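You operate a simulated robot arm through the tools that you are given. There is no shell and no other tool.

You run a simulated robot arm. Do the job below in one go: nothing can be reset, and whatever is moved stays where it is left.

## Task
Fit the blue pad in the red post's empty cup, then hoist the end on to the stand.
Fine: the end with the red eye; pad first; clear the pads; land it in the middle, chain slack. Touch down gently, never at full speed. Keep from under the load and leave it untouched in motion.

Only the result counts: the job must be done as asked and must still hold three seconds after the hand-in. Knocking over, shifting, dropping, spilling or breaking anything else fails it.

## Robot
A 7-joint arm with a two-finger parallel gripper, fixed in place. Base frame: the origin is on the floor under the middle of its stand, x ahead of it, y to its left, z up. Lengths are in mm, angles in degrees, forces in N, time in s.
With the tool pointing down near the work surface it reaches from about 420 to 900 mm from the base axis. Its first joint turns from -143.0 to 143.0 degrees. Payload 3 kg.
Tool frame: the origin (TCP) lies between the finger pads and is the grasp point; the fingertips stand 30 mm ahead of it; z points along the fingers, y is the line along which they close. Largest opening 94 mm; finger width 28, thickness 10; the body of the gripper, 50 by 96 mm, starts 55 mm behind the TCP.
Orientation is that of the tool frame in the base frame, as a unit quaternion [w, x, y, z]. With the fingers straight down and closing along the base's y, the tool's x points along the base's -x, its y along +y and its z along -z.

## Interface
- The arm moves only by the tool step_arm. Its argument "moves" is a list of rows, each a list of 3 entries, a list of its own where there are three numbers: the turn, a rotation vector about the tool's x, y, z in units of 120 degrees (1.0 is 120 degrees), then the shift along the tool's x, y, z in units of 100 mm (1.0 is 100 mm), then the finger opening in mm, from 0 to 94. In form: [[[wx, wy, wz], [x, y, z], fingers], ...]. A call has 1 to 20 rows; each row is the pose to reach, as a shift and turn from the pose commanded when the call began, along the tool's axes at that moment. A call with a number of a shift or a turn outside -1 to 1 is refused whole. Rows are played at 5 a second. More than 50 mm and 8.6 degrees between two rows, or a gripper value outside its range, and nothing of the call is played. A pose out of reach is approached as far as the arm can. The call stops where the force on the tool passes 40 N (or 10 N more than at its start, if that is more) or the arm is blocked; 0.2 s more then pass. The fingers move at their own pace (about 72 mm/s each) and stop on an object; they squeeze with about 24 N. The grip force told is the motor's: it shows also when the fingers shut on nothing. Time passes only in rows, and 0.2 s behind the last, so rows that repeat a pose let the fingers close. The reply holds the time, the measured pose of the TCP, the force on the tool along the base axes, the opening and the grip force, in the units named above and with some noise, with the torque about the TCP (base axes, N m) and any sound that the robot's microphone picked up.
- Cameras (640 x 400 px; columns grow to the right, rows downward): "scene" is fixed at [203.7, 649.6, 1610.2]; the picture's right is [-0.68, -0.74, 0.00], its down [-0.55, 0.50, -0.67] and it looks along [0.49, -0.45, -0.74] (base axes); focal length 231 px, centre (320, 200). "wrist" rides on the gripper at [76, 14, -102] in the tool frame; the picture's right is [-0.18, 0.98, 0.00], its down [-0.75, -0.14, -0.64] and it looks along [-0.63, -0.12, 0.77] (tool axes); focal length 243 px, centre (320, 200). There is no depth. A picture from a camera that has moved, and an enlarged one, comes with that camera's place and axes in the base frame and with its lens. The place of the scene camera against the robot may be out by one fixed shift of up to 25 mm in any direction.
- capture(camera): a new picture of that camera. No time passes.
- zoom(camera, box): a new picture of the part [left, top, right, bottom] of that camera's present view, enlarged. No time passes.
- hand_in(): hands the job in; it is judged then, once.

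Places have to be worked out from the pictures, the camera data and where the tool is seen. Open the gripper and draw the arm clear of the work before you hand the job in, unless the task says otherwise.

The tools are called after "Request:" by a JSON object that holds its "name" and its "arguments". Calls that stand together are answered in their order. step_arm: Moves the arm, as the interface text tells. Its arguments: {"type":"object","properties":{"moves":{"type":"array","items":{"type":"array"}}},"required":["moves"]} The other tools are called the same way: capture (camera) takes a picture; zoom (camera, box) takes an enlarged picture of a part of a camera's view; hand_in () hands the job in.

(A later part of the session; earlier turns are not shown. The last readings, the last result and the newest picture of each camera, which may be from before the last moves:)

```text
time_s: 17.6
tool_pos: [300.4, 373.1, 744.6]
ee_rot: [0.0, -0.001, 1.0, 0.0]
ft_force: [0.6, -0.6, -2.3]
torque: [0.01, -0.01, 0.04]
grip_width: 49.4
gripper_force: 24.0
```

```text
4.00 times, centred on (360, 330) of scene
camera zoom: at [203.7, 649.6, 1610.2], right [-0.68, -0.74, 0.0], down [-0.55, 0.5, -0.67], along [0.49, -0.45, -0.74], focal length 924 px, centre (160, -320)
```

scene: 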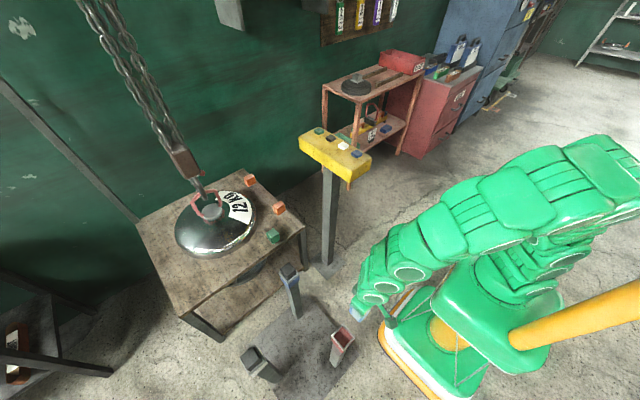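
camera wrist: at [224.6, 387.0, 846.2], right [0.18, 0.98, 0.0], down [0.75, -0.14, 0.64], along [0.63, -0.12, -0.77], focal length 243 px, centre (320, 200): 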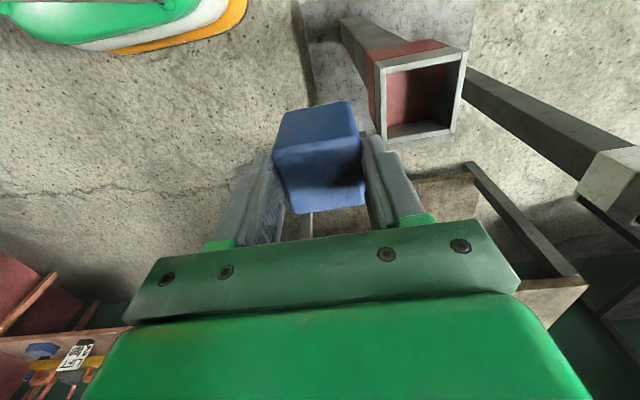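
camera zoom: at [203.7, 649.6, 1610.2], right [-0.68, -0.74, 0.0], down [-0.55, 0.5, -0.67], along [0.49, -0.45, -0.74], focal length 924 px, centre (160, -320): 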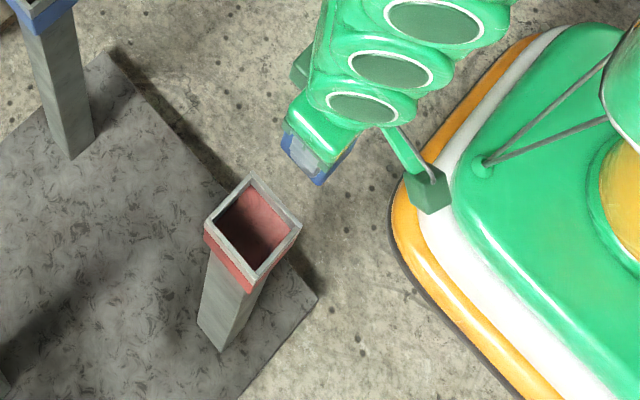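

Two wrist views agree: cup centre (306, 456.3), rim z≈640, inside about 55 mm. I carry the pad over at this height (pad bottom about 45 mm above the rim) and look before lowering.

Request:
{"name": "step_arm", "arguments": {"moves": [[[0, 0, 0], [-0.01, 0.28, 0], 30], [[0, 0, 0], [-0.02, 0.56, 0], 30], [[0, 0, 0], [-0.032, 0.825, 0], 30], [[0, 0, 0], [-0.032, 0.825, 0], 30]]}}

Request:
{"name": "capture", "arguments": {"camera": "wrist"}}

Request:
{"name": "zoom", "arguments": {"camera": "wrist", "box": [240, 0, 440, 140]}}

Request:
{"name": "zoom", "arguments": {"camera": "scene", "box": [310, 280, 410, 380]}}

```text
time_s: 18.6
tool_pos: [304.5, 455.4, 745.9]
ee_rot: [0.0, 0.0, 1.0, 0.0]
ft_force: [-0.1, 0.4, -1.9]
torque: [0.04, -0.01, -0.01]
grip_width: 49.4
gripper_force: 23.9
```

```text
taken
camera wrist: at [228.1, 470.3, 847.2], right [0.18, 0.98, 0.0], down [0.75, -0.14, 0.64], along [0.63, -0.12, -0.77], focal length 243 px, centre (320, 200)
```

wrist: 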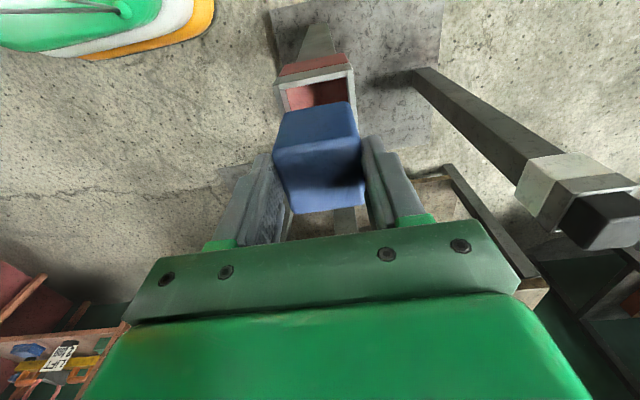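

```text
2.86 times, centred on (340, 70) of wrist
camera zoom: at [228.1, 470.3, 847.2], right [0.18, 0.98, 0.0], down [0.75, -0.14, 0.64], along [0.63, -0.12, -0.77], focal length 693 px, centre (263, 571)
```

zoom: 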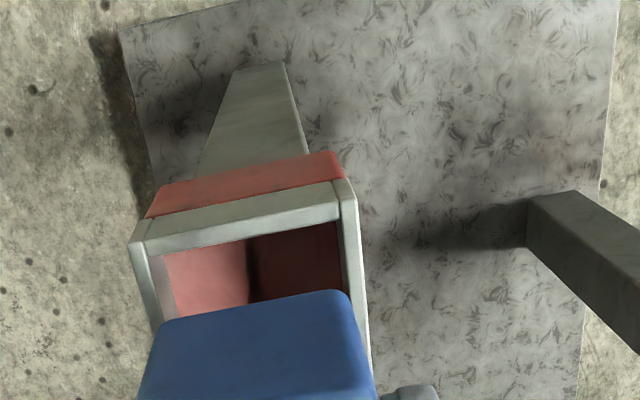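

```text
4.00 times, centred on (360, 330) of scene
camera zoom: at [203.7, 649.6, 1610.2], right [-0.68, -0.74, 0.0], down [-0.55, 0.5, -0.67], along [0.49, -0.45, -0.74], focal length 924 px, centre (160, -320)
```

zoom: 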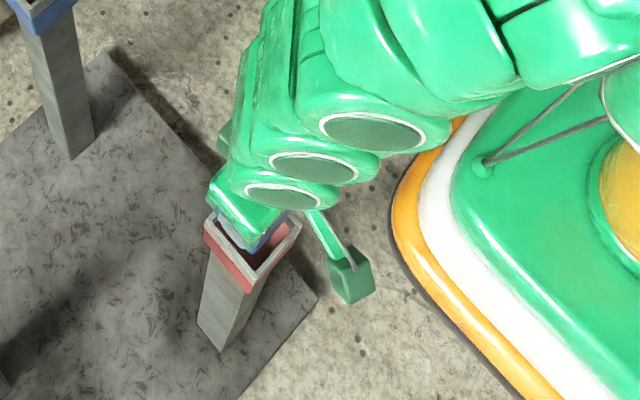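

Seen from above, pad and cup line up within a millimetre. I lower to just at the rim and check forces.

Request:
{"name": "step_arm", "arguments": {"moves": [[[0, 0, 0], [0, -0.005, 0.15], 30], [[0, 0, 0], [0, -0.005, 0.28], 30], [[0, 0, 0], [0, -0.005, 0.38], 30], [[0, 0, 0], [0, -0.005, 0.43], 30], [[0, 0, 0], [0, -0.005, 0.47], 30], [[0, 0, 0], [0, -0.005, 0.5], 30]]}}

Request:
{"name": "zoom", "arguments": {"camera": "wrist", "box": [240, 0, 440, 140]}}

Request:
{"name": "zoom", "arguments": {"camera": "scene", "box": [310, 280, 410, 380]}}

```text
time_s: 19.3
tool_pos: [303.6, 454.6, 717.7]
ee_rot: [-0.001, -0.001, 1.0, 0.0]
ft_force: [-0.4, -2.8, 3.0]
torque: [-0.07, -0.09, -0.04]
grip_width: 49.4
gripper_force: 24.4
stopped in row 3: the force on the tool passed its limit at 48 N (the readings are from after the stop); the commanded pose is now the measured one
```

```text
2.86 times, centred on (340, 70) of wrist
camera zoom: at [228.2, 469.8, 820.0], right [0.18, 0.98, 0.0], down [0.75, -0.14, 0.64], along [0.63, -0.12, -0.77], focal length 693 px, centre (263, 571)
```

zoom: 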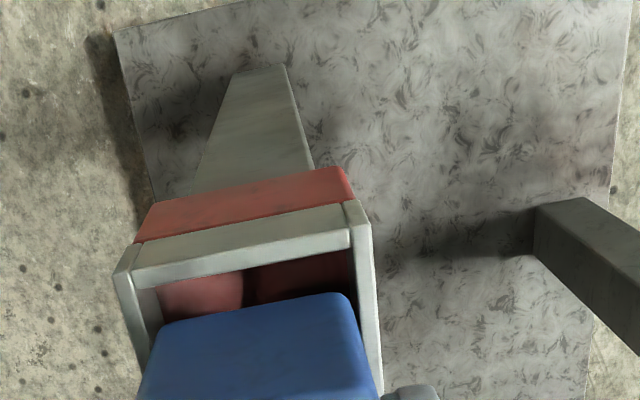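

```text
4.00 times, centred on (360, 330) of scene
camera zoom: at [203.7, 649.6, 1610.2], right [-0.68, -0.74, 0.0], down [-0.55, 0.5, -0.67], along [0.49, -0.45, -0.74], focal length 924 px, centre (160, -320)
```

zoom: 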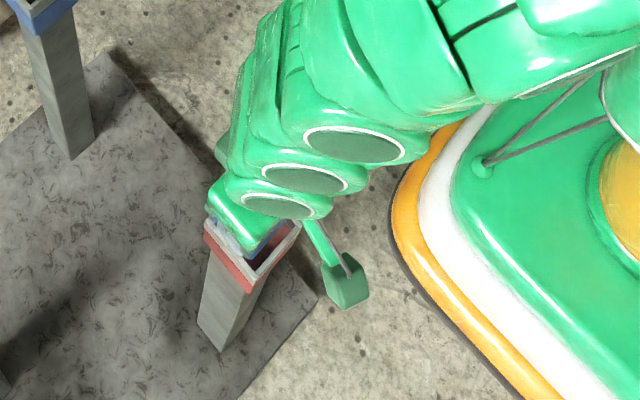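

Contact came early (TCP z≈717), and the force and torque place it at the pad's far +x/+y corner, so the cup lies somewhat toward −x/−y of my estimate. I raise a little and re-measure from enlarged pictures.

Request:
{"name": "step_arm", "arguments": {"moves": [[[0, 0, 0], [0, 0, -0.08], 30], [[0, 0, 0], [0, 0, -0.15], 30], [[0, 0, 0], [0, 0, -0.15], 30]]}}

Request:
{"name": "zoom", "arguments": {"camera": "wrist", "box": [260, 50, 380, 125]}}

Request:
{"name": "zoom", "arguments": {"camera": "scene", "box": [325, 315, 375, 350]}}

```text
time_s: 20.1
tool_pos: [303.9, 455.9, 732.2]
ee_rot: [-0.001, -0.002, 1.0, 0.0]
ft_force: [0.0, -0.7, -1.3]
torque: [-0.02, 0.01, 0.01]
grip_width: 49.4
gripper_force: 24.3
```

```text
5.33 times, centred on (320, 88) of wrist
camera zoom: at [228.2, 470.0, 834.7], right [0.18, 0.98, 0.0], down [0.75, -0.14, 0.64], along [0.63, -0.12, -0.77], focal length 1294 px, centre (320, 800)
```

zoom: 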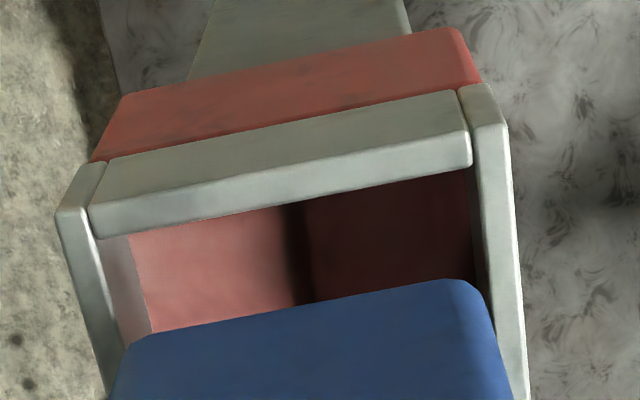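

```text
11.43 times, centred on (350, 332) of scene
camera zoom: at [203.7, 649.6, 1610.2], right [-0.68, -0.74, 0.0], down [-0.55, 0.5, -0.67], along [0.49, -0.45, -0.74], focal length 2642 px, centre (-23, -1314)
```

zoom: 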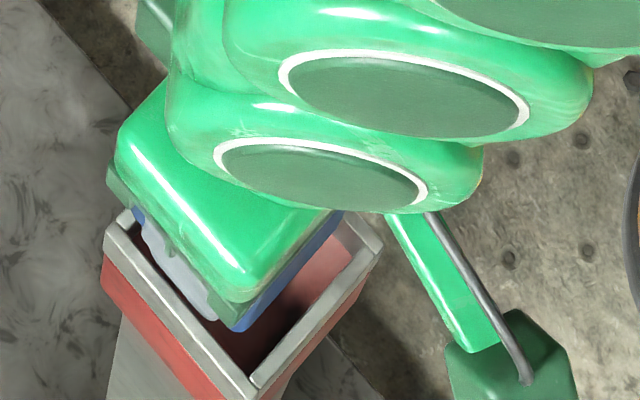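

The pad proves taller than thought (bottom about 67 mm below the TCP, rim at about z=651), and both pictures show the pad sits about 6 mm too far +x and 2 mm too far +y of the cup. I shift accordingly and check again at the same height.

Request:
{"name": "step_arm", "arguments": {"moves": [[[0, 0, 0], [0.03, -0.01, 0], 30], [[0, 0, 0], [0.063, -0.018, 0], 30], [[0, 0, 0], [0.063, -0.018, 0], 30]]}}

Request:
{"name": "zoom", "arguments": {"camera": "wrist", "box": [260, 50, 380, 125]}}

Request:
{"name": "zoom", "arguments": {"camera": "scene", "box": [325, 315, 375, 350]}}

```text
time_s: 20.9
tool_pos: [298.6, 453.3, 732.7]
ee_rot: [0.0, -0.001, 1.0, -0.001]
ft_force: [0.0, 0.6, -1.2]
torque: [-0.03, 0.01, 0.0]
grip_width: 49.5
gripper_force: 23.5
```

```text
5.33 times, centred on (320, 88) of wrist
camera zoom: at [221.9, 468.1, 834.5], right [0.18, 0.98, 0.0], down [0.75, -0.14, 0.64], along [0.63, -0.12, -0.77], focal length 1294 px, centre (320, 800)
```

zoom: 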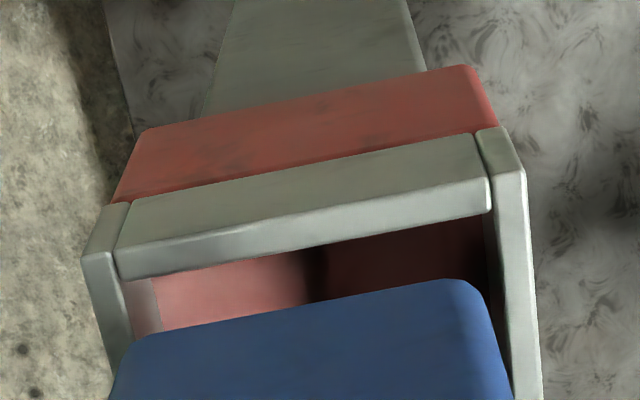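

```text
11.43 times, centred on (350, 332) of scene
camera zoom: at [203.7, 649.6, 1610.2], right [-0.68, -0.74, 0.0], down [-0.55, 0.5, -0.67], along [0.49, -0.45, -0.74], focal length 2642 px, centre (-23, -1314)
```

zoom: 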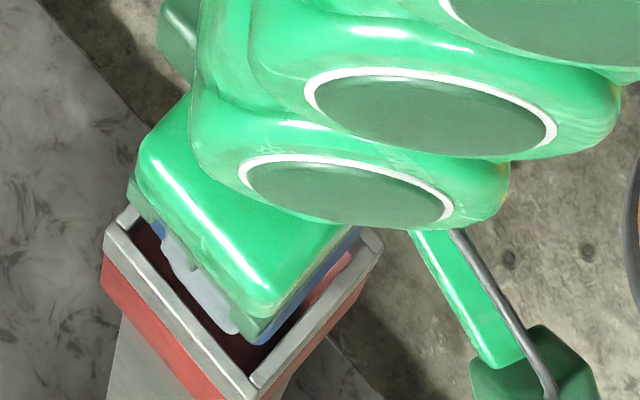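

Now the pad appears centred over the cup within about a millimetre. I lower slowly (about 12 mm/s), watching for force.

Request:
{"name": "step_arm", "arguments": {"moves": [[[0, 0, 0], [0, 0, 0.04], 30], [[0, 0, 0], [0, 0, 0.08], 30], [[0, 0, 0], [0, 0, 0.11], 30], [[0, 0, 0], [0, 0, 0.135], 30], [[0, 0, 0], [0, 0, 0.16], 30], [[0, 0, 0], [0, 0, 0.18], 30], [[0, 0, 0], [0, 0, 0.2], 30]]}}

Request:
{"name": "zoom", "arguments": {"camera": "wrist", "box": [260, 50, 380, 125]}}

Request:
{"name": "zoom", "arguments": {"camera": "scene", "box": [325, 315, 375, 350]}}

```text
time_s: 22.5
tool_pos: [298.8, 453.0, 711.5]
ee_rot: [-0.001, -0.001, 1.0, 0.001]
ft_force: [0.1, -0.1, -1.6]
torque: [0.01, 0.0, -0.02]
grip_width: 49.4
gripper_force: 23.5
```

```text
5.33 times, centred on (320, 88) of wrist
camera zoom: at [221.8, 467.9, 814.3], right [0.18, 0.98, 0.0], down [0.75, -0.14, 0.64], along [0.63, -0.12, -0.77], focal length 1294 px, centre (320, 800)
```

zoom: 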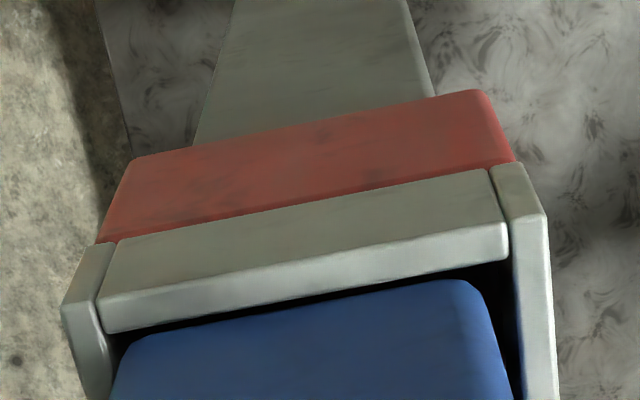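

```text
11.43 times, centred on (350, 332) of scene
camera zoom: at [203.7, 649.6, 1610.2], right [-0.68, -0.74, 0.0], down [-0.55, 0.5, -0.67], along [0.49, -0.45, -0.74], focal length 2642 px, centre (-23, -1314)
```

zoom: 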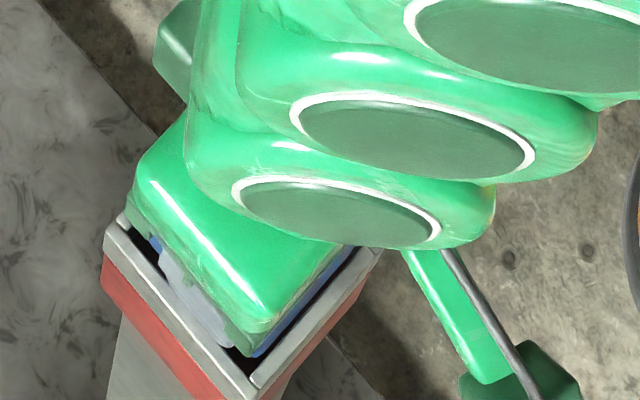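

No contact force and the pad is already entering the cup. I continue down slowly until it seats or until just above where the fingertips would meet the rim.

Request:
{"name": "step_arm", "arguments": {"moves": [[[0, 0, 0], [0, 0, 0.025], 30], [[0, 0, 0], [0, 0, 0.05], 30], [[0, 0, 0], [0, 0, 0.075], 30], [[0, 0, 0], [0, 0, 0.1], 30], [[0, 0, 0], [0, 0, 0.12], 30], [[0, 0, 0], [0, 0, 0.14], 30], [[0, 0, 0], [0, 0, 0.16], 30], [[0, 0, 0], [0, 0, 0.18], 30]]}}

Request:
{"name": "zoom", "arguments": {"camera": "wrist", "box": [240, 50, 400, 170]}}

Request:
{"name": "zoom", "arguments": {"camera": "scene", "box": [325, 315, 375, 350]}}

```text
time_s: 24.3
tool_pos: [297.9, 454.5, 694.9]
ee_rot: [-0.001, 0.0, 1.0, 0.001]
ft_force: [0.4, 0.1, -1.8]
torque: [0.0, 0.0, 0.01]
grip_width: 49.7
gripper_force: 24.0
```

```text
3.33 times, centred on (320, 110) of wrist
camera zoom: at [221.9, 467.9, 796.8], right [0.18, 0.98, 0.0], down [0.75, -0.14, 0.64], along [0.63, -0.12, -0.77], focal length 809 px, centre (320, 500)
```

zoom: 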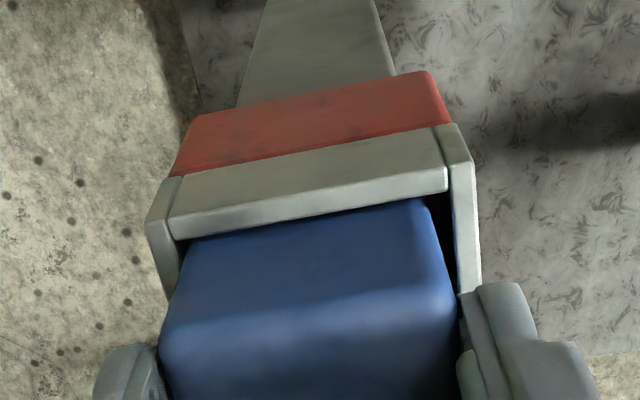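

```text
11.43 times, centred on (350, 332) of scene
camera zoom: at [203.7, 649.6, 1610.2], right [-0.68, -0.74, 0.0], down [-0.55, 0.5, -0.67], along [0.49, -0.45, -0.74], focal length 2642 px, centre (-23, -1314)
```

zoom: 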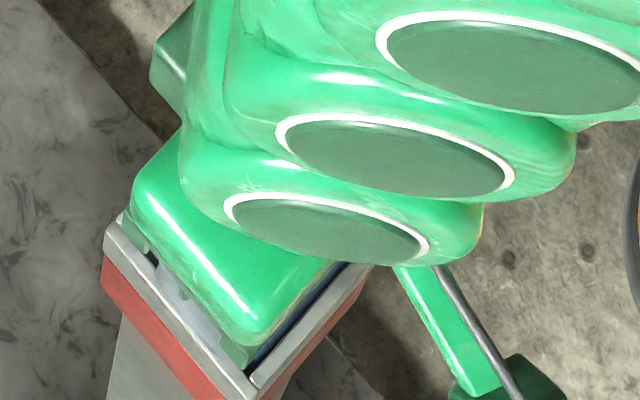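

Still free, about 23 mm into the cup. I go on down another 9 mm in small steps.

Request:
{"name": "step_arm", "arguments": {"moves": [[[0, 0, 0], [0, 0, 0.015], 30], [[0, 0, 0], [0, 0, 0.03], 30], [[0, 0, 0], [0, 0, 0.045], 30], [[0, 0, 0], [0, 0, 0.06], 30], [[0, 0, 0], [0, 0, 0.075], 30], [[0, 0, 0], [0, 0, 0.09], 30]]}}

Request:
{"name": "zoom", "arguments": {"camera": "wrist", "box": [220, 60, 420, 200]}}

```text
time_s: 25.1
tool_pos: [297.6, 454.6, 692.6]
ee_rot: [-0.002, 0.0, 1.0, 0.0]
ft_force: [0.8, -8.9, 18.6]
torque: [-0.35, 0.06, 0.0]
grip_width: 49.3
gripper_force: 24.2
stopped in row 3: the force on the tool passed its limit at 43 N (the readings are from after the stop); the commanded pose is now the measured one
```

```text
2.86 times, centred on (320, 130) of wrist
camera zoom: at [222.5, 468.3, 793.7], right [0.18, 0.98, 0.0], down [0.75, -0.14, 0.64], along [0.63, -0.12, -0.77], focal length 693 px, centre (320, 400)
```

zoom: 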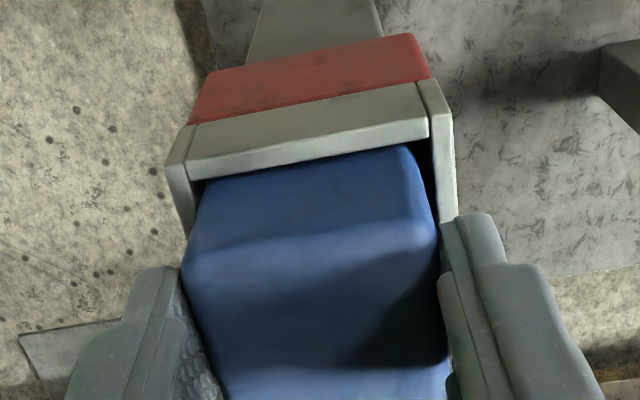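

Contact at TCP z≈692.6, with the pad standing about 31 mm proud, like the black pads, so it has reached the cup floor. I ease up half a millimetre and open the fingers a little.

Request:
{"name": "step_arm", "arguments": {"moves": [[[0, 0, 0], [0, 0, -0.005], 30], [[0, 0, 0], [0, 0, -0.005], 52], [[0, 0, 0], [0, 0, -0.005], 58], [[0, 0, 0], [0, 0, -0.005], 62], [[0, 0, 0], [0, 0, -0.005], 62]]}}

Request:
{"name": "zoom", "arguments": {"camera": "wrist", "box": [220, 60, 420, 200]}}

Request:
{"name": "zoom", "arguments": {"camera": "scene", "box": [310, 300, 390, 360]}}

```text
time_s: 26.3
tool_pos: [298.7, 453.6, 692.2]
ee_rot: [-0.001, -0.002, 1.0, 0.0]
ft_force: [-0.2, 0.2, -0.1]
torque: [-0.01, 0.0, 0.01]
grip_width: 62.0
gripper_force: 0.1
```

```text
2.86 times, centred on (320, 130) of wrist
camera zoom: at [222.5, 468.5, 793.8], right [0.18, 0.98, 0.0], down [0.75, -0.14, 0.64], along [0.63, -0.12, -0.77], focal length 693 px, centre (320, 400)
```

zoom: 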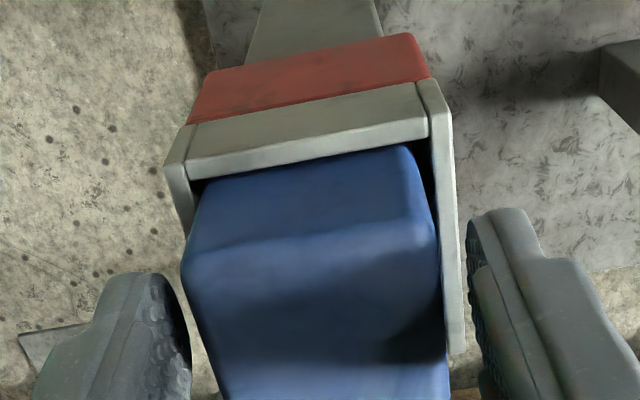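

```text
6.67 times, centred on (350, 330) of scene
camera zoom: at [203.7, 649.6, 1610.2], right [-0.68, -0.74, 0.0], down [-0.55, 0.5, -0.67], along [0.49, -0.45, -0.74], focal length 1541 px, centre (120, -667)
```

zoom: 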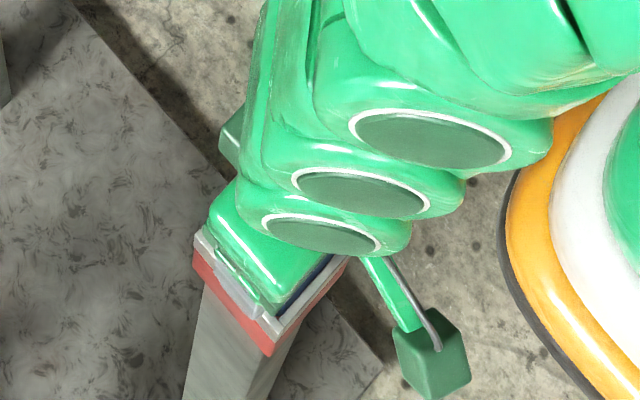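

The pad stayed put on release. I rise straight up with the fingers clear of it and inspect the cup.

Request:
{"name": "step_arm", "arguments": {"moves": [[[0, 0, 0], [0, 0, -0.1], 66], [[0, 0, 0], [0, 0, -0.3], 70], [[0, 0, 0], [0, 0, -0.6], 70], [[0, 0, 0], [0, 0, -1.0], 70], [[0, 0, 0], [0, 0, -1.0], 70]]}}

Request:
{"name": "step_arm", "arguments": {"moves": [[[0, 0, 0], [0, -0.3, -0.3], 70], [[0, 0, 0], [0, -0.6, -0.6], 70], [[0, 0, 0], [0, -0.9, -0.9], 70], [[0, 0, 0], [0, -0.9, -0.9], 70]]}}

Request:
{"name": "capture", "arguments": {"camera": "wrist"}}

Request:
{"name": "zoom", "arguments": {"camera": "scene", "box": [230, 250, 390, 400]}}

```text
time_s: 27.5
tool_pos: [298.2, 454.7, 791.9]
ee_rot: [0.0, -0.001, 1.0, 0.0]
ft_force: [-0.1, -0.9, 0.0]
torque: [0.01, 0.02, -0.03]
grip_width: 69.9
gripper_force: 0.0
```

```text
time_s: 28.5
tool_pos: [299.2, 363.2, 881.6]
ee_rot: [0.0, -0.001, 1.0, 0.001]
ft_force: [0.0, -0.2, 0.4]
torque: [-0.01, 0.04, 0.01]
grip_width: 70.1
gripper_force: 0.2
```

```text
taken
camera wrist: at [223.1, 377.6, 984.2], right [0.18, 0.98, 0.0], down [0.75, -0.14, 0.64], along [0.63, -0.12, -0.77], focal length 243 px, centre (320, 200)
```

wrist: 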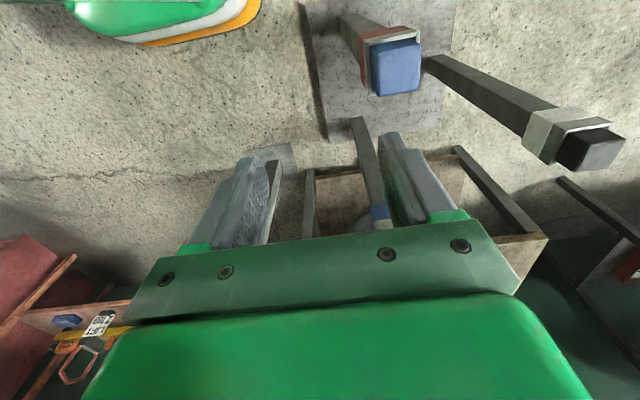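

```text
2.67 times, centred on (310, 325) of scene
camera zoom: at [203.7, 649.6, 1610.2], right [-0.68, -0.74, 0.0], down [-0.55, 0.5, -0.67], along [0.49, -0.45, -0.74], focal length 616 px, centre (347, -133)
```

zoom: 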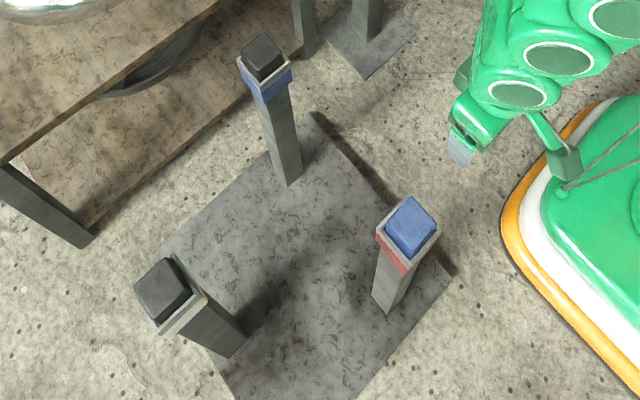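

Request:
{"name": "zoom", "arguments": {"camera": "wrist", "box": [330, 10, 450, 110]}}

Request:
{"name": "zoom", "arguments": {"camera": "scene", "box": [320, 310, 370, 370]}}

Request:
{"name": "zoom", "arguments": {"camera": "scene", "box": [260, 250, 320, 310]}}

Request:
{"name": "zoom", "arguments": {"camera": "scene", "box": [230, 330, 290, 390]}}

```text
4.00 times, centred on (390, 60) of wrist
camera zoom: at [223.1, 377.6, 984.2], right [0.18, 0.98, 0.0], down [0.75, -0.14, 0.64], along [0.63, -0.12, -0.77], focal length 970 px, centre (40, 760)
```

zoom: 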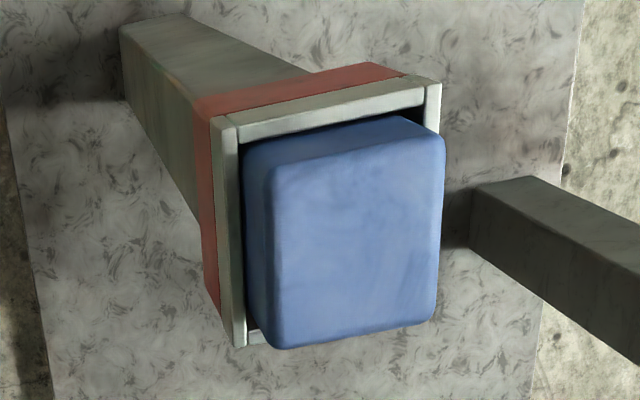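

```text
6.67 times, centred on (345, 340) of scene
camera zoom: at [203.7, 649.6, 1610.2], right [-0.68, -0.74, 0.0], down [-0.55, 0.5, -0.67], along [0.49, -0.45, -0.74], focal length 1541 px, centre (153, -733)
```

zoom: 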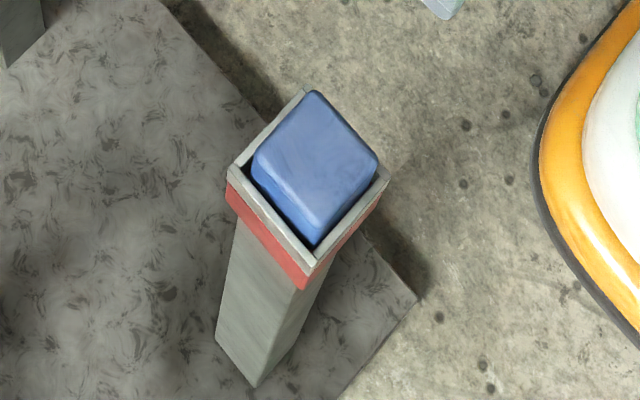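

```text
6.67 times, centred on (290, 280) of scene
camera zoom: at [203.7, 649.6, 1610.2], right [-0.68, -0.74, 0.0], down [-0.55, 0.5, -0.67], along [0.49, -0.45, -0.74], focal length 1541 px, centre (520, -333)
```

zoom: 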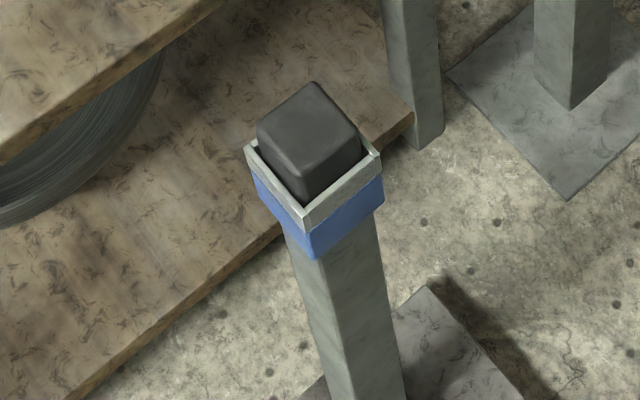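

```text
6.67 times, centred on (260, 360) of scene
camera zoom: at [203.7, 649.6, 1610.2], right [-0.68, -0.74, 0.0], down [-0.55, 0.5, -0.67], along [0.49, -0.45, -0.74], focal length 1541 px, centre (720, -867)
```

zoom: 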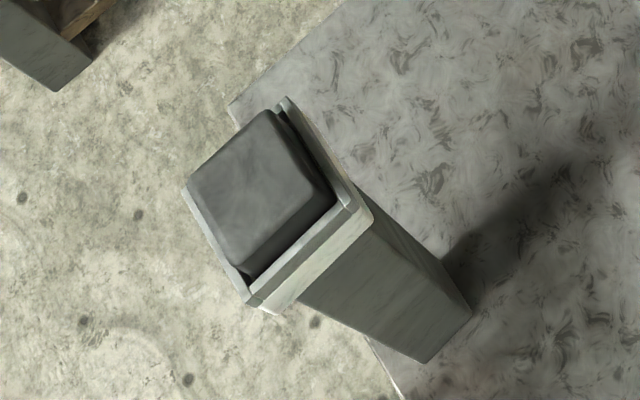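

The blue pad is seated level in the red cup, about as proud as the black ones, and the stand has not moved. Now I carry the arm up and over toward the pendant for a close look at its buttons.

Request:
{"name": "step_arm", "arguments": {"moves": [[[0, 0, 0], [-0.18, -0.25, -0.25], 40], [[0, 0, 0], [-0.37, -0.5, -0.5], 20], [[0, 0, 0], [-0.56, -0.75, -0.75], 0], [[0, 0, 0], [-0.75, -1.0, -1.0], 0]]}}

Request:
{"name": "step_arm", "arguments": {"moves": [[[0, 0, 0], [-0.18, -0.25, -0.25], 0], [[0, 0, 0], [-0.37, -0.5, -0.5], 0], [[0, 0, 0], [-0.56, -0.75, -0.75], 0], [[0, 0, 0], [-0.75, -1.0, -1.0], 0]]}}

Request:
{"name": "step_arm", "arguments": {"moves": [[[0, 0, 0], [-0.18, -0.25, -0.25], 0], [[0, 0, 0], [-0.37, -0.5, -0.5], 0], [[0, 0, 0], [-0.56, -0.75, -0.75], 0], [[0, 0, 0], [-0.75, -1.0, -1.0], 0]]}}

Request:
{"name": "capture", "arguments": {"camera": "wrist"}}

Request:
{"name": "capture", "arguments": {"camera": "scene"}}

```text
time_s: 29.5
tool_pos: [373.8, 262.1, 982.3]
ee_rot: [-0.001, -0.001, 1.0, 0.0]
ft_force: [0.0, -0.1, -1.0]
torque: [-0.02, 0.0, 0.01]
grip_width: 0.0
gripper_force: 24.1
```

```text
time_s: 30.5
tool_pos: [449.9, 164.3, 1081.4]
ee_rot: [0.0, -0.001, 1.0, 0.0]
ft_force: [-0.5, 0.4, 0.0]
torque: [-0.01, -0.02, 0.0]
grip_width: 0.0
gripper_force: 23.9
```

```text
time_s: 31.5
tool_pos: [524.8, 63.4, 1180.9]
ee_rot: [0.001, -0.001, 1.0, 0.002]
ft_force: [-0.1, -0.1, 0.6]
torque: [-0.01, -0.01, -0.01]
grip_width: 0.2
gripper_force: 23.4
```

```text
taken
camera wrist: at [448.2, 77.9, 1283.9], right [0.18, 0.98, 0.0], down [0.75, -0.14, 0.64], along [0.63, -0.12, -0.77], focal length 243 px, centre (320, 200)
```

wrist: 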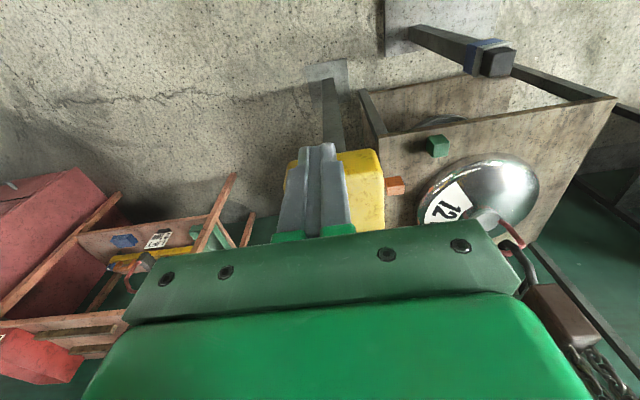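

```text
taken
```

scene: 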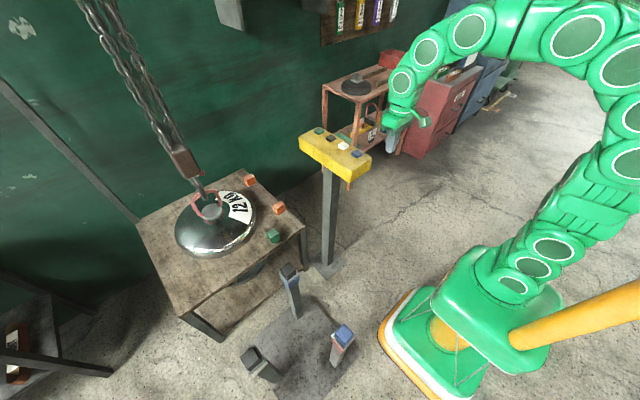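

Request:
{"name": "zoom", "arguments": {"camera": "wrist", "box": [410, 130, 600, 330]}}

Request:
{"name": "step_arm", "arguments": {"moves": [[[0, 0, 0], [-0.1, -0.4, 0], 0], [[0, 0, 0], [-0.3, -0.8, 0], 0], [[0, 0, 0], [-0.4, -1.0, 0], 0], [[0, 0, 0], [-0.4, -1.0, 0], 0]]}}

Request:
{"name": "capture", "arguments": {"camera": "wrist"}}

Request:
{"name": "zoom", "arguments": {"camera": "wrist", "box": [330, 100, 470, 240]}}

```text
2.00 times, centred on (505, 230) of wrist
camera zoom: at [448.2, 77.9, 1283.9], right [0.18, 0.98, 0.0], down [0.75, -0.14, 0.64], along [0.63, -0.12, -0.77], focal length 485 px, centre (-50, 140)
```

zoom: 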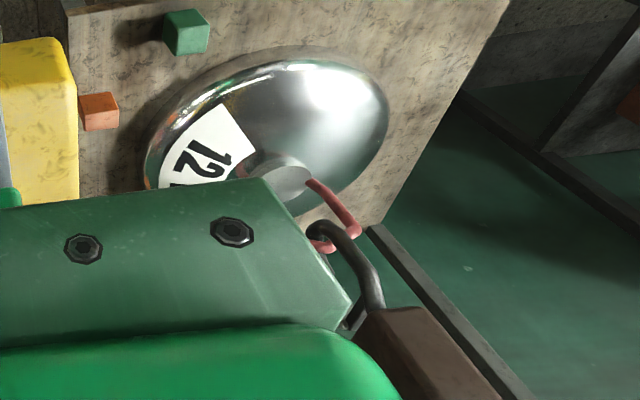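

```text
time_s: 32.5
tool_pos: [565.0, -37.9, 1181.1]
ee_rot: [0.0, -0.001, 1.0, 0.0]
ft_force: [0.3, -0.6, 0.7]
torque: [0.0, 0.02, -0.02]
grip_width: 0.2
gripper_force: 23.9
```

```text
taken
camera wrist: at [488.7, -22.2, 1282.8], right [0.18, 0.98, 0.0], down [0.75, -0.14, 0.64], along [0.63, -0.12, -0.77], focal length 243 px, centre (320, 200)
```

wrist: 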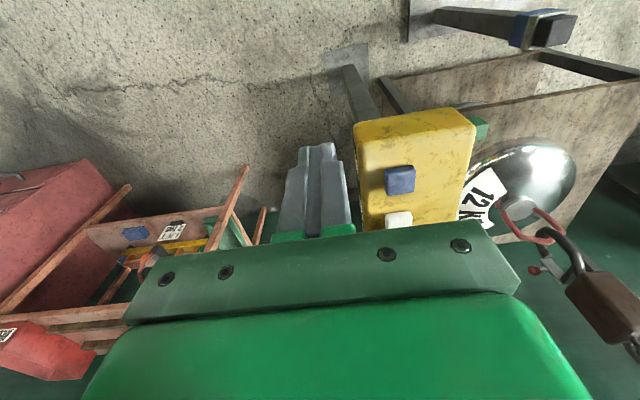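

```text
2.86 times, centred on (400, 170) of wrist
camera zoom: at [488.7, -22.2, 1282.8], right [0.18, 0.98, 0.0], down [0.75, -0.14, 0.64], along [0.63, -0.12, -0.77], focal length 693 px, centre (91, 286)
```

zoom: 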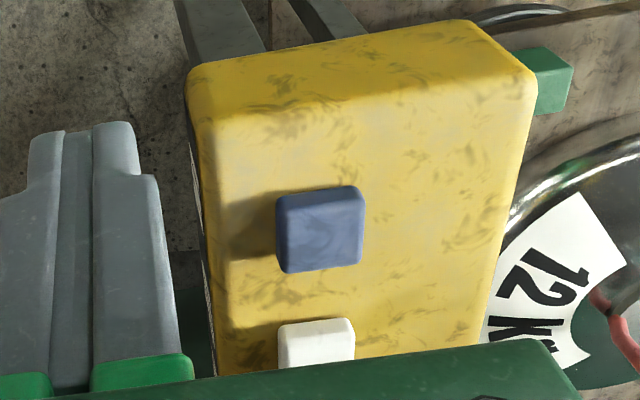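

I notice something white on the pendant's −y side, possibly a label plate. I move the camera to that side to read it before touching any button.

Request:
{"name": "step_arm", "arguments": {"moves": [[[0, 0, 0], [0.1, -0.4, 0.2], 0], [[0, 0, 0], [0.2, -0.8, 0.4], 0], [[0, 0, 0], [0.2, -1.0, 0.6], 0]]}}

Request:
{"name": "step_arm", "arguments": {"moves": [[[0, 0, 0], [0, -0.4, 0.2], 0], [[0, 0, 0], [0, -0.8, 0.4], 0], [[0, 0, 0], [0, -1.0, 0.6], 0]]}}

Request:
{"name": "capture", "arguments": {"camera": "wrist"}}

```text
time_s: 33.3
tool_pos: [545.5, -137.2, 1120.0]
ee_rot: [0.0, -0.001, 1.0, 0.001]
ft_force: [-0.2, 0.4, -0.3]
torque: [0.0, 0.0, 0.01]
grip_width: 0.0
gripper_force: 24.2
```

```text
time_s: 34.1
tool_pos: [543.8, -235.6, 1060.2]
ee_rot: [0.001, -0.001, 1.0, 0.0]
ft_force: [0.6, -0.7, 0.0]
torque: [0.0, -0.03, 0.01]
grip_width: 0.0
gripper_force: 23.9
```

```text
taken
camera wrist: at [467.6, -222.0, 1162.2], right [0.18, 0.98, 0.0], down [0.75, -0.14, 0.64], along [0.63, -0.12, -0.77], focal length 243 px, centre (320, 200)
```

wrist: 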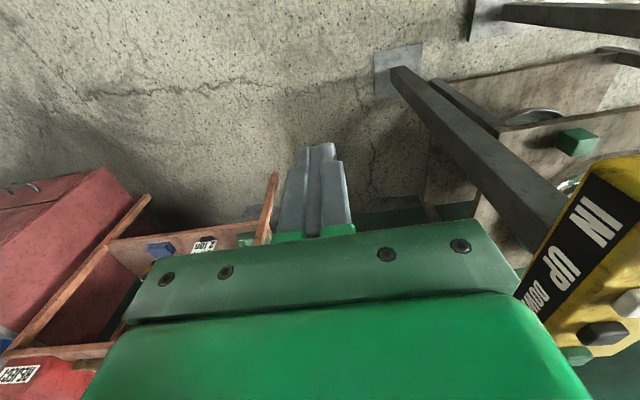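

There are labels on that side: IN, UP, DOWN… I enlarge it and turn the camera for a full reading.

Request:
{"name": "zoom", "arguments": {"camera": "wrist", "box": [500, 140, 640, 380]}}

Request:
{"name": "step_arm", "arguments": {"moves": [[[0, 0, -0.06], [0, -0.3, 0], 0], [[0, 0, -0.12], [0, -0.6, 0], 0], [[0, 0, -0.18], [0, -0.8, 0], 0], [[0, 0, -0.24], [0, -0.8, 0], 0], [[0, 0, -0.3], [0, -0.8, 0], 0], [[0, 0, -0.3], [0, -0.8, 0], 0]]}}

Request:
{"name": "capture", "arguments": {"camera": "wrist"}}

```text
1.67 times, centred on (570, 260) of wrist
camera zoom: at [467.6, -222.0, 1162.2], right [0.18, 0.98, 0.0], down [0.75, -0.14, 0.64], along [0.63, -0.12, -0.77], focal length 404 px, centre (-97, 100)
```

zoom: 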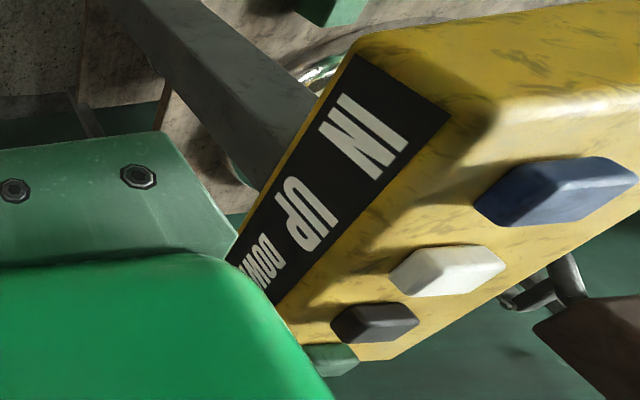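

```text
time_s: 35.5
tool_pos: [544.8, -316.3, 1061.0]
ee_rot: [0.0, -0.31, 0.951, 0.0]
ft_force: [0.0, 0.2, 0.8]
torque: [0.05, 0.01, 0.01]
grip_width: 0.0
gripper_force: 24.0
```

```text
taken
camera wrist: at [475.0, -349.8, 1163.0], right [-0.43, 0.9, 0.0], down [0.69, 0.33, 0.64], along [0.58, 0.28, -0.77], focal length 243 px, centre (320, 200)
```

wrist: 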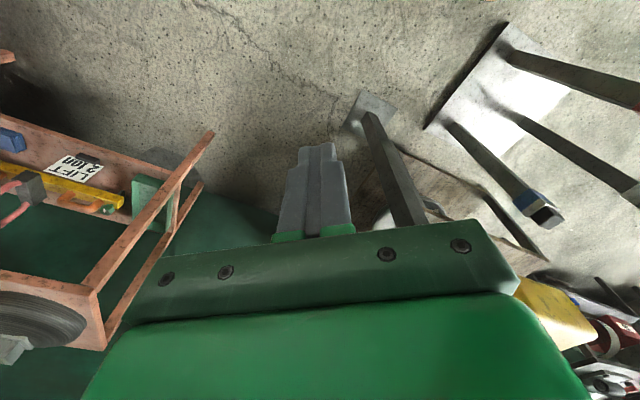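

The labels read IN by the blue button, UP by the white, DOWN by the black; the fourth (green) is hidden. I raise the arm for a view of the whole plate.

Request:
{"name": "step_arm", "arguments": {"moves": [[[0, 0, 0], [0, 0, -0.45], 0], [[0, 0, 0], [0, 0, -0.9], 0], [[0, 0, 0], [0, 0, -1.0], 0]]}}

Request:
{"name": "step_arm", "arguments": {"moves": [[[0, 0, 0], [0, 0, -0.45], 0], [[0, 0, 0], [0, 0, -0.9], 0], [[0, 0, 0], [0, 0, -1.0], 0]]}}

Request:
{"name": "capture", "arguments": {"camera": "wrist"}}

```text
time_s: 36.3
tool_pos: [546.1, -316.2, 1160.7]
ee_rot: [0.0, -0.309, 0.951, -0.001]
ft_force: [0.9, 0.8, 0.2]
torque: [0.01, 0.03, -0.03]
grip_width: 0.2
gripper_force: 23.7
```

```text
time_s: 37.1
tool_pos: [543.6, -314.8, 1260.4]
ee_rot: [0.0, -0.31, 0.951, 0.001]
ft_force: [0.5, 0.4, 0.6]
torque: [0.0, -0.02, -0.01]
grip_width: 0.2
gripper_force: 23.9
```

```text
taken
camera wrist: at [474.8, -348.5, 1363.3], right [-0.43, 0.9, 0.0], down [0.69, 0.33, 0.64], along [0.58, 0.28, -0.77], focal length 243 px, centre (320, 200)
```

wrist: 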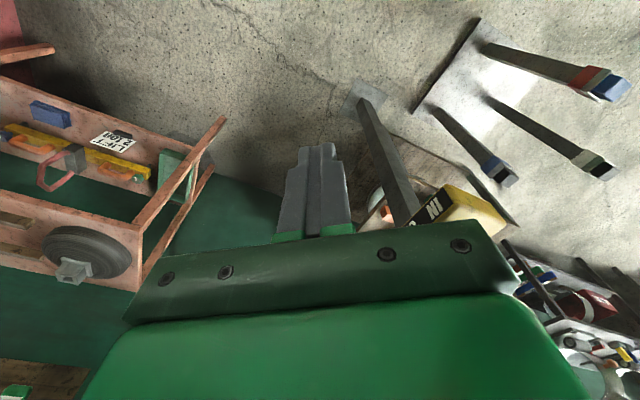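

Request:
{"name": "step_arm", "arguments": {"moves": [[[0, -0.06, 0], [0, 0, 0], 0], [[0, -0.12, 0], [0, 0, 0], 0], [[0, -0.18, 0], [0, 0, 0], 0], [[0, -0.24, 0], [0, 0, 0], 0], [[0, -0.24, 0], [0, 0, 0], 0]]}}

Request:
{"name": "capture", "arguments": {"camera": "wrist"}}

Request:
{"name": "zoom", "arguments": {"camera": "wrist", "box": [340, 40, 520, 220]}}

```text
time_s: 38.3
tool_pos: [544.9, -315.7, 1260.2]
ee_rot: [0.237, -0.299, 0.921, 0.078]
ft_force: [-0.1, 0.5, 0.4]
torque: [-0.01, -0.01, 0.0]
grip_width: 0.0
gripper_force: 23.5
```

```text
taken
camera wrist: at [443.0, -372.6, 1312.9], right [-0.45, 0.89, 0.09], down [0.37, 0.09, 0.93], along [0.81, 0.45, -0.37], focal length 243 px, centre (320, 200)
```

wrist: 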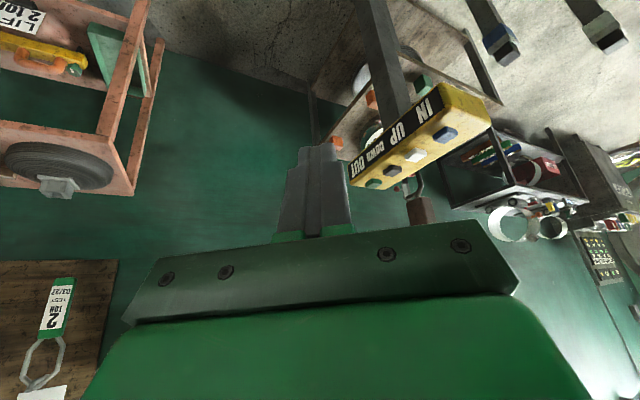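

```text
2.22 times, centred on (430, 130) of wrist
camera zoom: at [443.0, -372.6, 1312.9], right [-0.45, 0.89, 0.09], down [0.37, 0.09, 0.93], along [0.81, 0.45, -0.37], focal length 539 px, centre (76, 356)
```

zoom: 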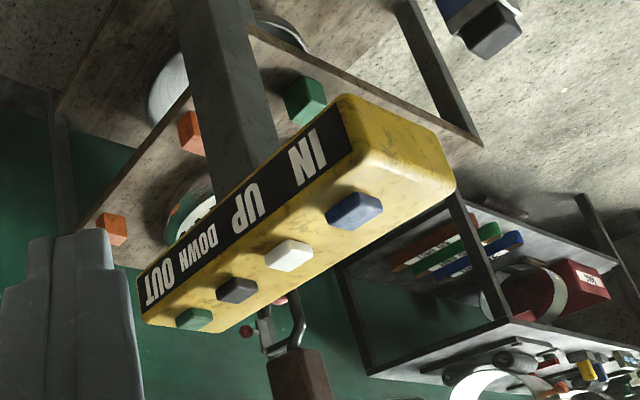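

The plate reads IN (blue), UP (white), DOWN (black), OUT (green). I turn the tool back to pointing straight down, then approach the UP button.

Request:
{"name": "step_arm", "arguments": {"moves": [[[0, 0.06, 0], [0, 0, 0], 0], [[0, 0.12, 0], [0, 0, 0], 0], [[0, 0.18, 0], [0, 0, 0], 0], [[0, 0.24, 0], [0, 0, 0], 0], [[0, 0.24, 0], [0, 0, 0], 0]]}}

Request:
{"name": "step_arm", "arguments": {"moves": [[[0, 0, 0.06], [0, 0, 0], 0], [[0, 0, 0.12], [0, 0, 0], 0], [[0, 0, 0.18], [0, 0, 0], 0], [[0, 0, 0.24], [0, 0, 0], 0], [[0, 0, 0.3], [0, 0, 0], 0], [[0, 0, 0.3], [0, 0, 0], 0]]}}

Request:
{"name": "step_arm", "arguments": {"moves": [[[0, 0, 0], [-0.2, 0.4, 0], 0], [[0, 0, 0], [-0.4, 0.8, 0], 0], [[0, 0, 0], [-0.5, 1.0, 0], 0]]}}

Request:
{"name": "step_arm", "arguments": {"moves": [[[0, 0, 0], [-0.2, 0.4, 0.1], 0], [[0, 0, 0], [-0.4, 0.8, 0.2], 0], [[0, 0, 0], [-0.5, 1.0, 0.3], 0]]}}

Request:
{"name": "step_arm", "arguments": {"moves": [[[0, 0, 0], [-0.2, 0.4, 0.1], 0], [[0, 0, 0], [-0.4, 0.8, 0.2], 0], [[0, 0, 0], [-0.5, 1.0, 0.3], 0]]}}

```text
time_s: 39.5
tool_pos: [545.3, -316.0, 1261.5]
ee_rot: [0.0, -0.309, 0.951, 0.001]
ft_force: [0.0, -0.7, -0.6]
torque: [0.03, -0.02, 0.04]
grip_width: 0.1
gripper_force: 24.1
```

```text
time_s: 40.9
tool_pos: [546.0, -317.0, 1260.6]
ee_rot: [-0.001, 0.0, 1.0, 0.001]
ft_force: [-0.3, 0.5, 0.1]
torque: [-0.01, -0.01, 0.01]
grip_width: 0.1
gripper_force: 24.7
```

```text
time_s: 41.7
tool_pos: [592.7, -216.7, 1260.2]
ee_rot: [-0.001, 0.0, 1.0, 0.0]
ft_force: [-0.8, 0.5, -0.2]
torque: [0.01, 0.01, 0.03]
grip_width: 0.0
gripper_force: 23.3
```

```text
time_s: 42.5
tool_pos: [644.6, -115.4, 1230.1]
ee_rot: [0.0, 0.0, 1.0, 0.001]
ft_force: [0.2, 1.1, 0.5]
torque: [-0.05, 0.01, 0.01]
grip_width: 0.0
gripper_force: 24.0
```

```text
time_s: 43.3
tool_pos: [695.8, -17.5, 1200.1]
ee_rot: [-0.001, 0.0, 1.0, 0.001]
ft_force: [-0.4, 0.6, 0.0]
torque: [0.01, 0.0, 0.01]
grip_width: 0.0
gripper_force: 23.7
```

Request:
{"name": "capture", "arguments": {"camera": "wrist"}}

Request:
{"name": "zoom", "arguments": {"camera": "wrist", "box": [320, 60, 480, 230]}}

Request:
{"name": "zoom", "arguments": {"camera": "scene", "box": [280, 90, 400, 190]}}

```text
taken
camera wrist: at [619.5, -1.7, 1302.2], right [0.18, 0.98, 0.0], down [0.75, -0.14, 0.64], along [0.63, -0.12, -0.77], focal length 243 px, centre (320, 200)
```

wrist: 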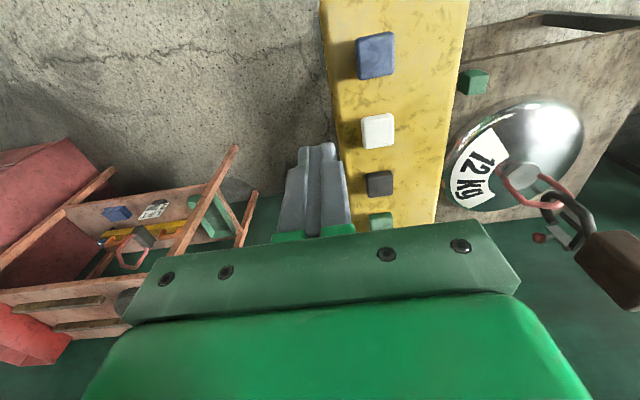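

```text
2.35 times, centred on (400, 145) of wrist
camera zoom: at [619.5, -1.7, 1302.2], right [0.18, 0.98, 0.0], down [0.75, -0.14, 0.64], along [0.63, -0.12, -0.77], focal length 571 px, centre (132, 329)
```

zoom: 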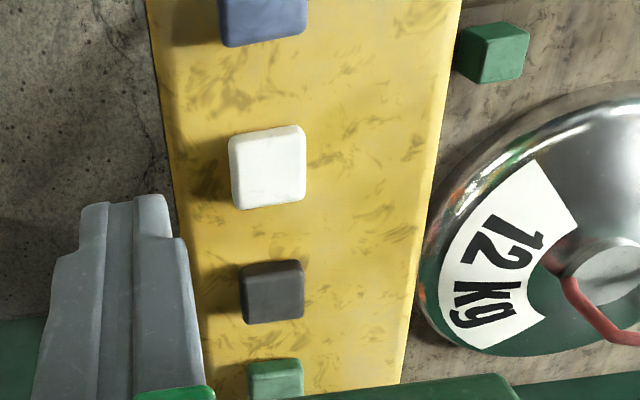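

```text
4.00 times, centred on (340, 140) of scene
camera zoom: at [203.7, 649.6, 1610.2], right [-0.68, -0.74, 0.0], down [-0.55, 0.5, -0.67], along [0.49, -0.45, -0.74], focal length 924 px, centre (240, 440)
```

zoom: 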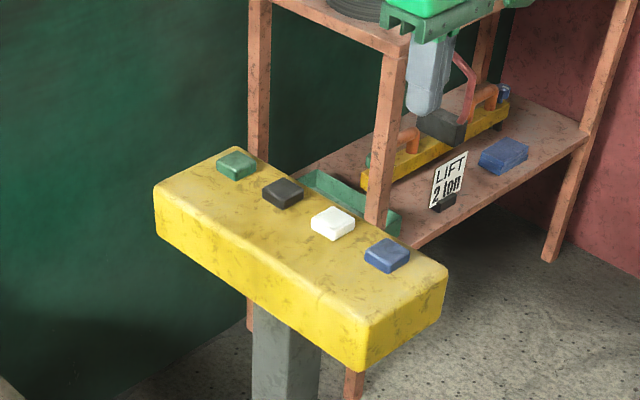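

I refine the buttons: top at z≈1044, y≈41, x≈670 (IN), 747 (UP), 821 (DOWN), 890 (OUT). I move the closed fingertips above the UP button, keeping about 25 mm clear.

Request:
{"name": "step_arm", "arguments": {"moves": [[[0, 0, 0], [-0.17, 0.2, 0.3], 0], [[0, 0, 0], [-0.34, 0.39, 0.6], 0], [[0, 0, 0], [-0.51, 0.585, 0.9], 0], [[0, 0, 0], [-0.51, 0.585, 0.98], 0], [[0, 0, 0], [-0.51, 0.585, 0.98], 0]]}}

Request:
{"name": "capture", "arguments": {"camera": "wrist"}}

Request:
{"name": "capture", "arguments": {"camera": "scene"}}

Request:
{"name": "zoom", "arguments": {"camera": "scene", "box": [280, 90, 400, 190]}}

```text
time_s: 44.5
tool_pos: [745.2, 42.3, 1104.1]
ee_rot: [0.0, -0.001, 1.0, 0.001]
ft_force: [1.0, 0.9, 0.7]
torque: [0.02, -0.01, -0.02]
grip_width: 0.0
gripper_force: 24.0
```

```text
taken
camera wrist: at [669.4, 56.4, 1204.9], right [0.18, 0.98, 0.0], down [0.75, -0.14, 0.64], along [0.63, -0.12, -0.77], focal length 243 px, centre (320, 200)
```

wrist: 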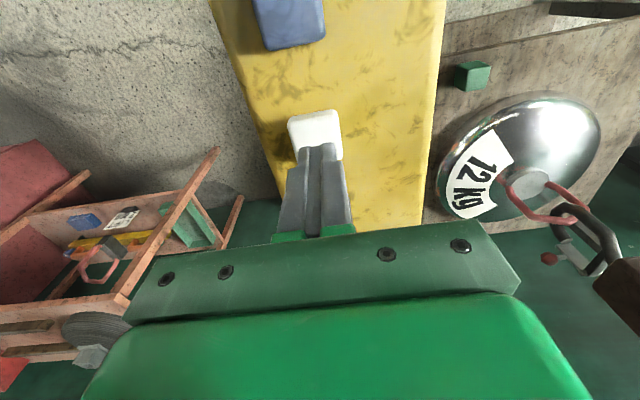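

```text
taken
```

scene: 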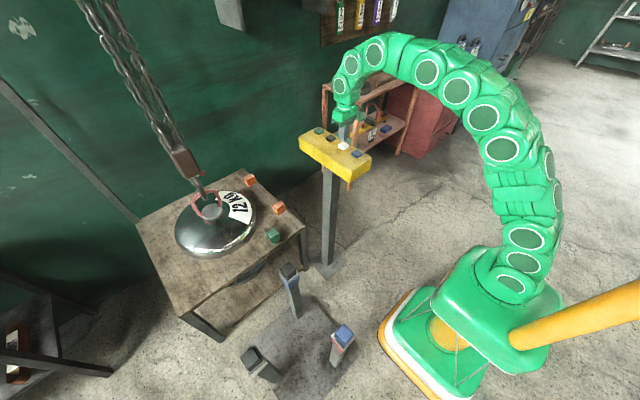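

```text
4.00 times, centred on (340, 140) of scene
camera zoom: at [203.7, 649.6, 1610.2], right [-0.68, -0.74, 0.0], down [-0.55, 0.5, -0.67], along [0.49, -0.45, -0.74], focal length 924 px, centre (240, 440)
```

zoom: 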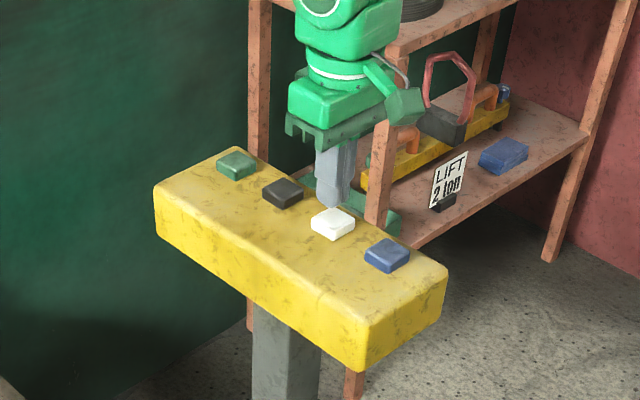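

The fingertips are right above the white UP button. I lower to near contact, then feel for it in 2 mm steps.

Request:
{"name": "step_arm", "arguments": {"moves": [[[0, 0, 0], [-0.01, 0, 0.08], 0], [[0, 0, 0], [-0.01, 0, 0.16], 0], [[0, 0, 0], [-0.01, 0, 0.22], 0], [[0, 0, 0], [-0.01, 0, 0.26], 0]]}}

```text
time_s: 45.5
tool_pos: [745.7, 42.7, 1078.0]
ee_rot: [0.002, -0.001, 1.0, 0.0]
ft_force: [-4.9, -2.2, 14.1]
torque: [-0.1, 0.14, 0.01]
grip_width: 0.2
gripper_force: 23.9
```

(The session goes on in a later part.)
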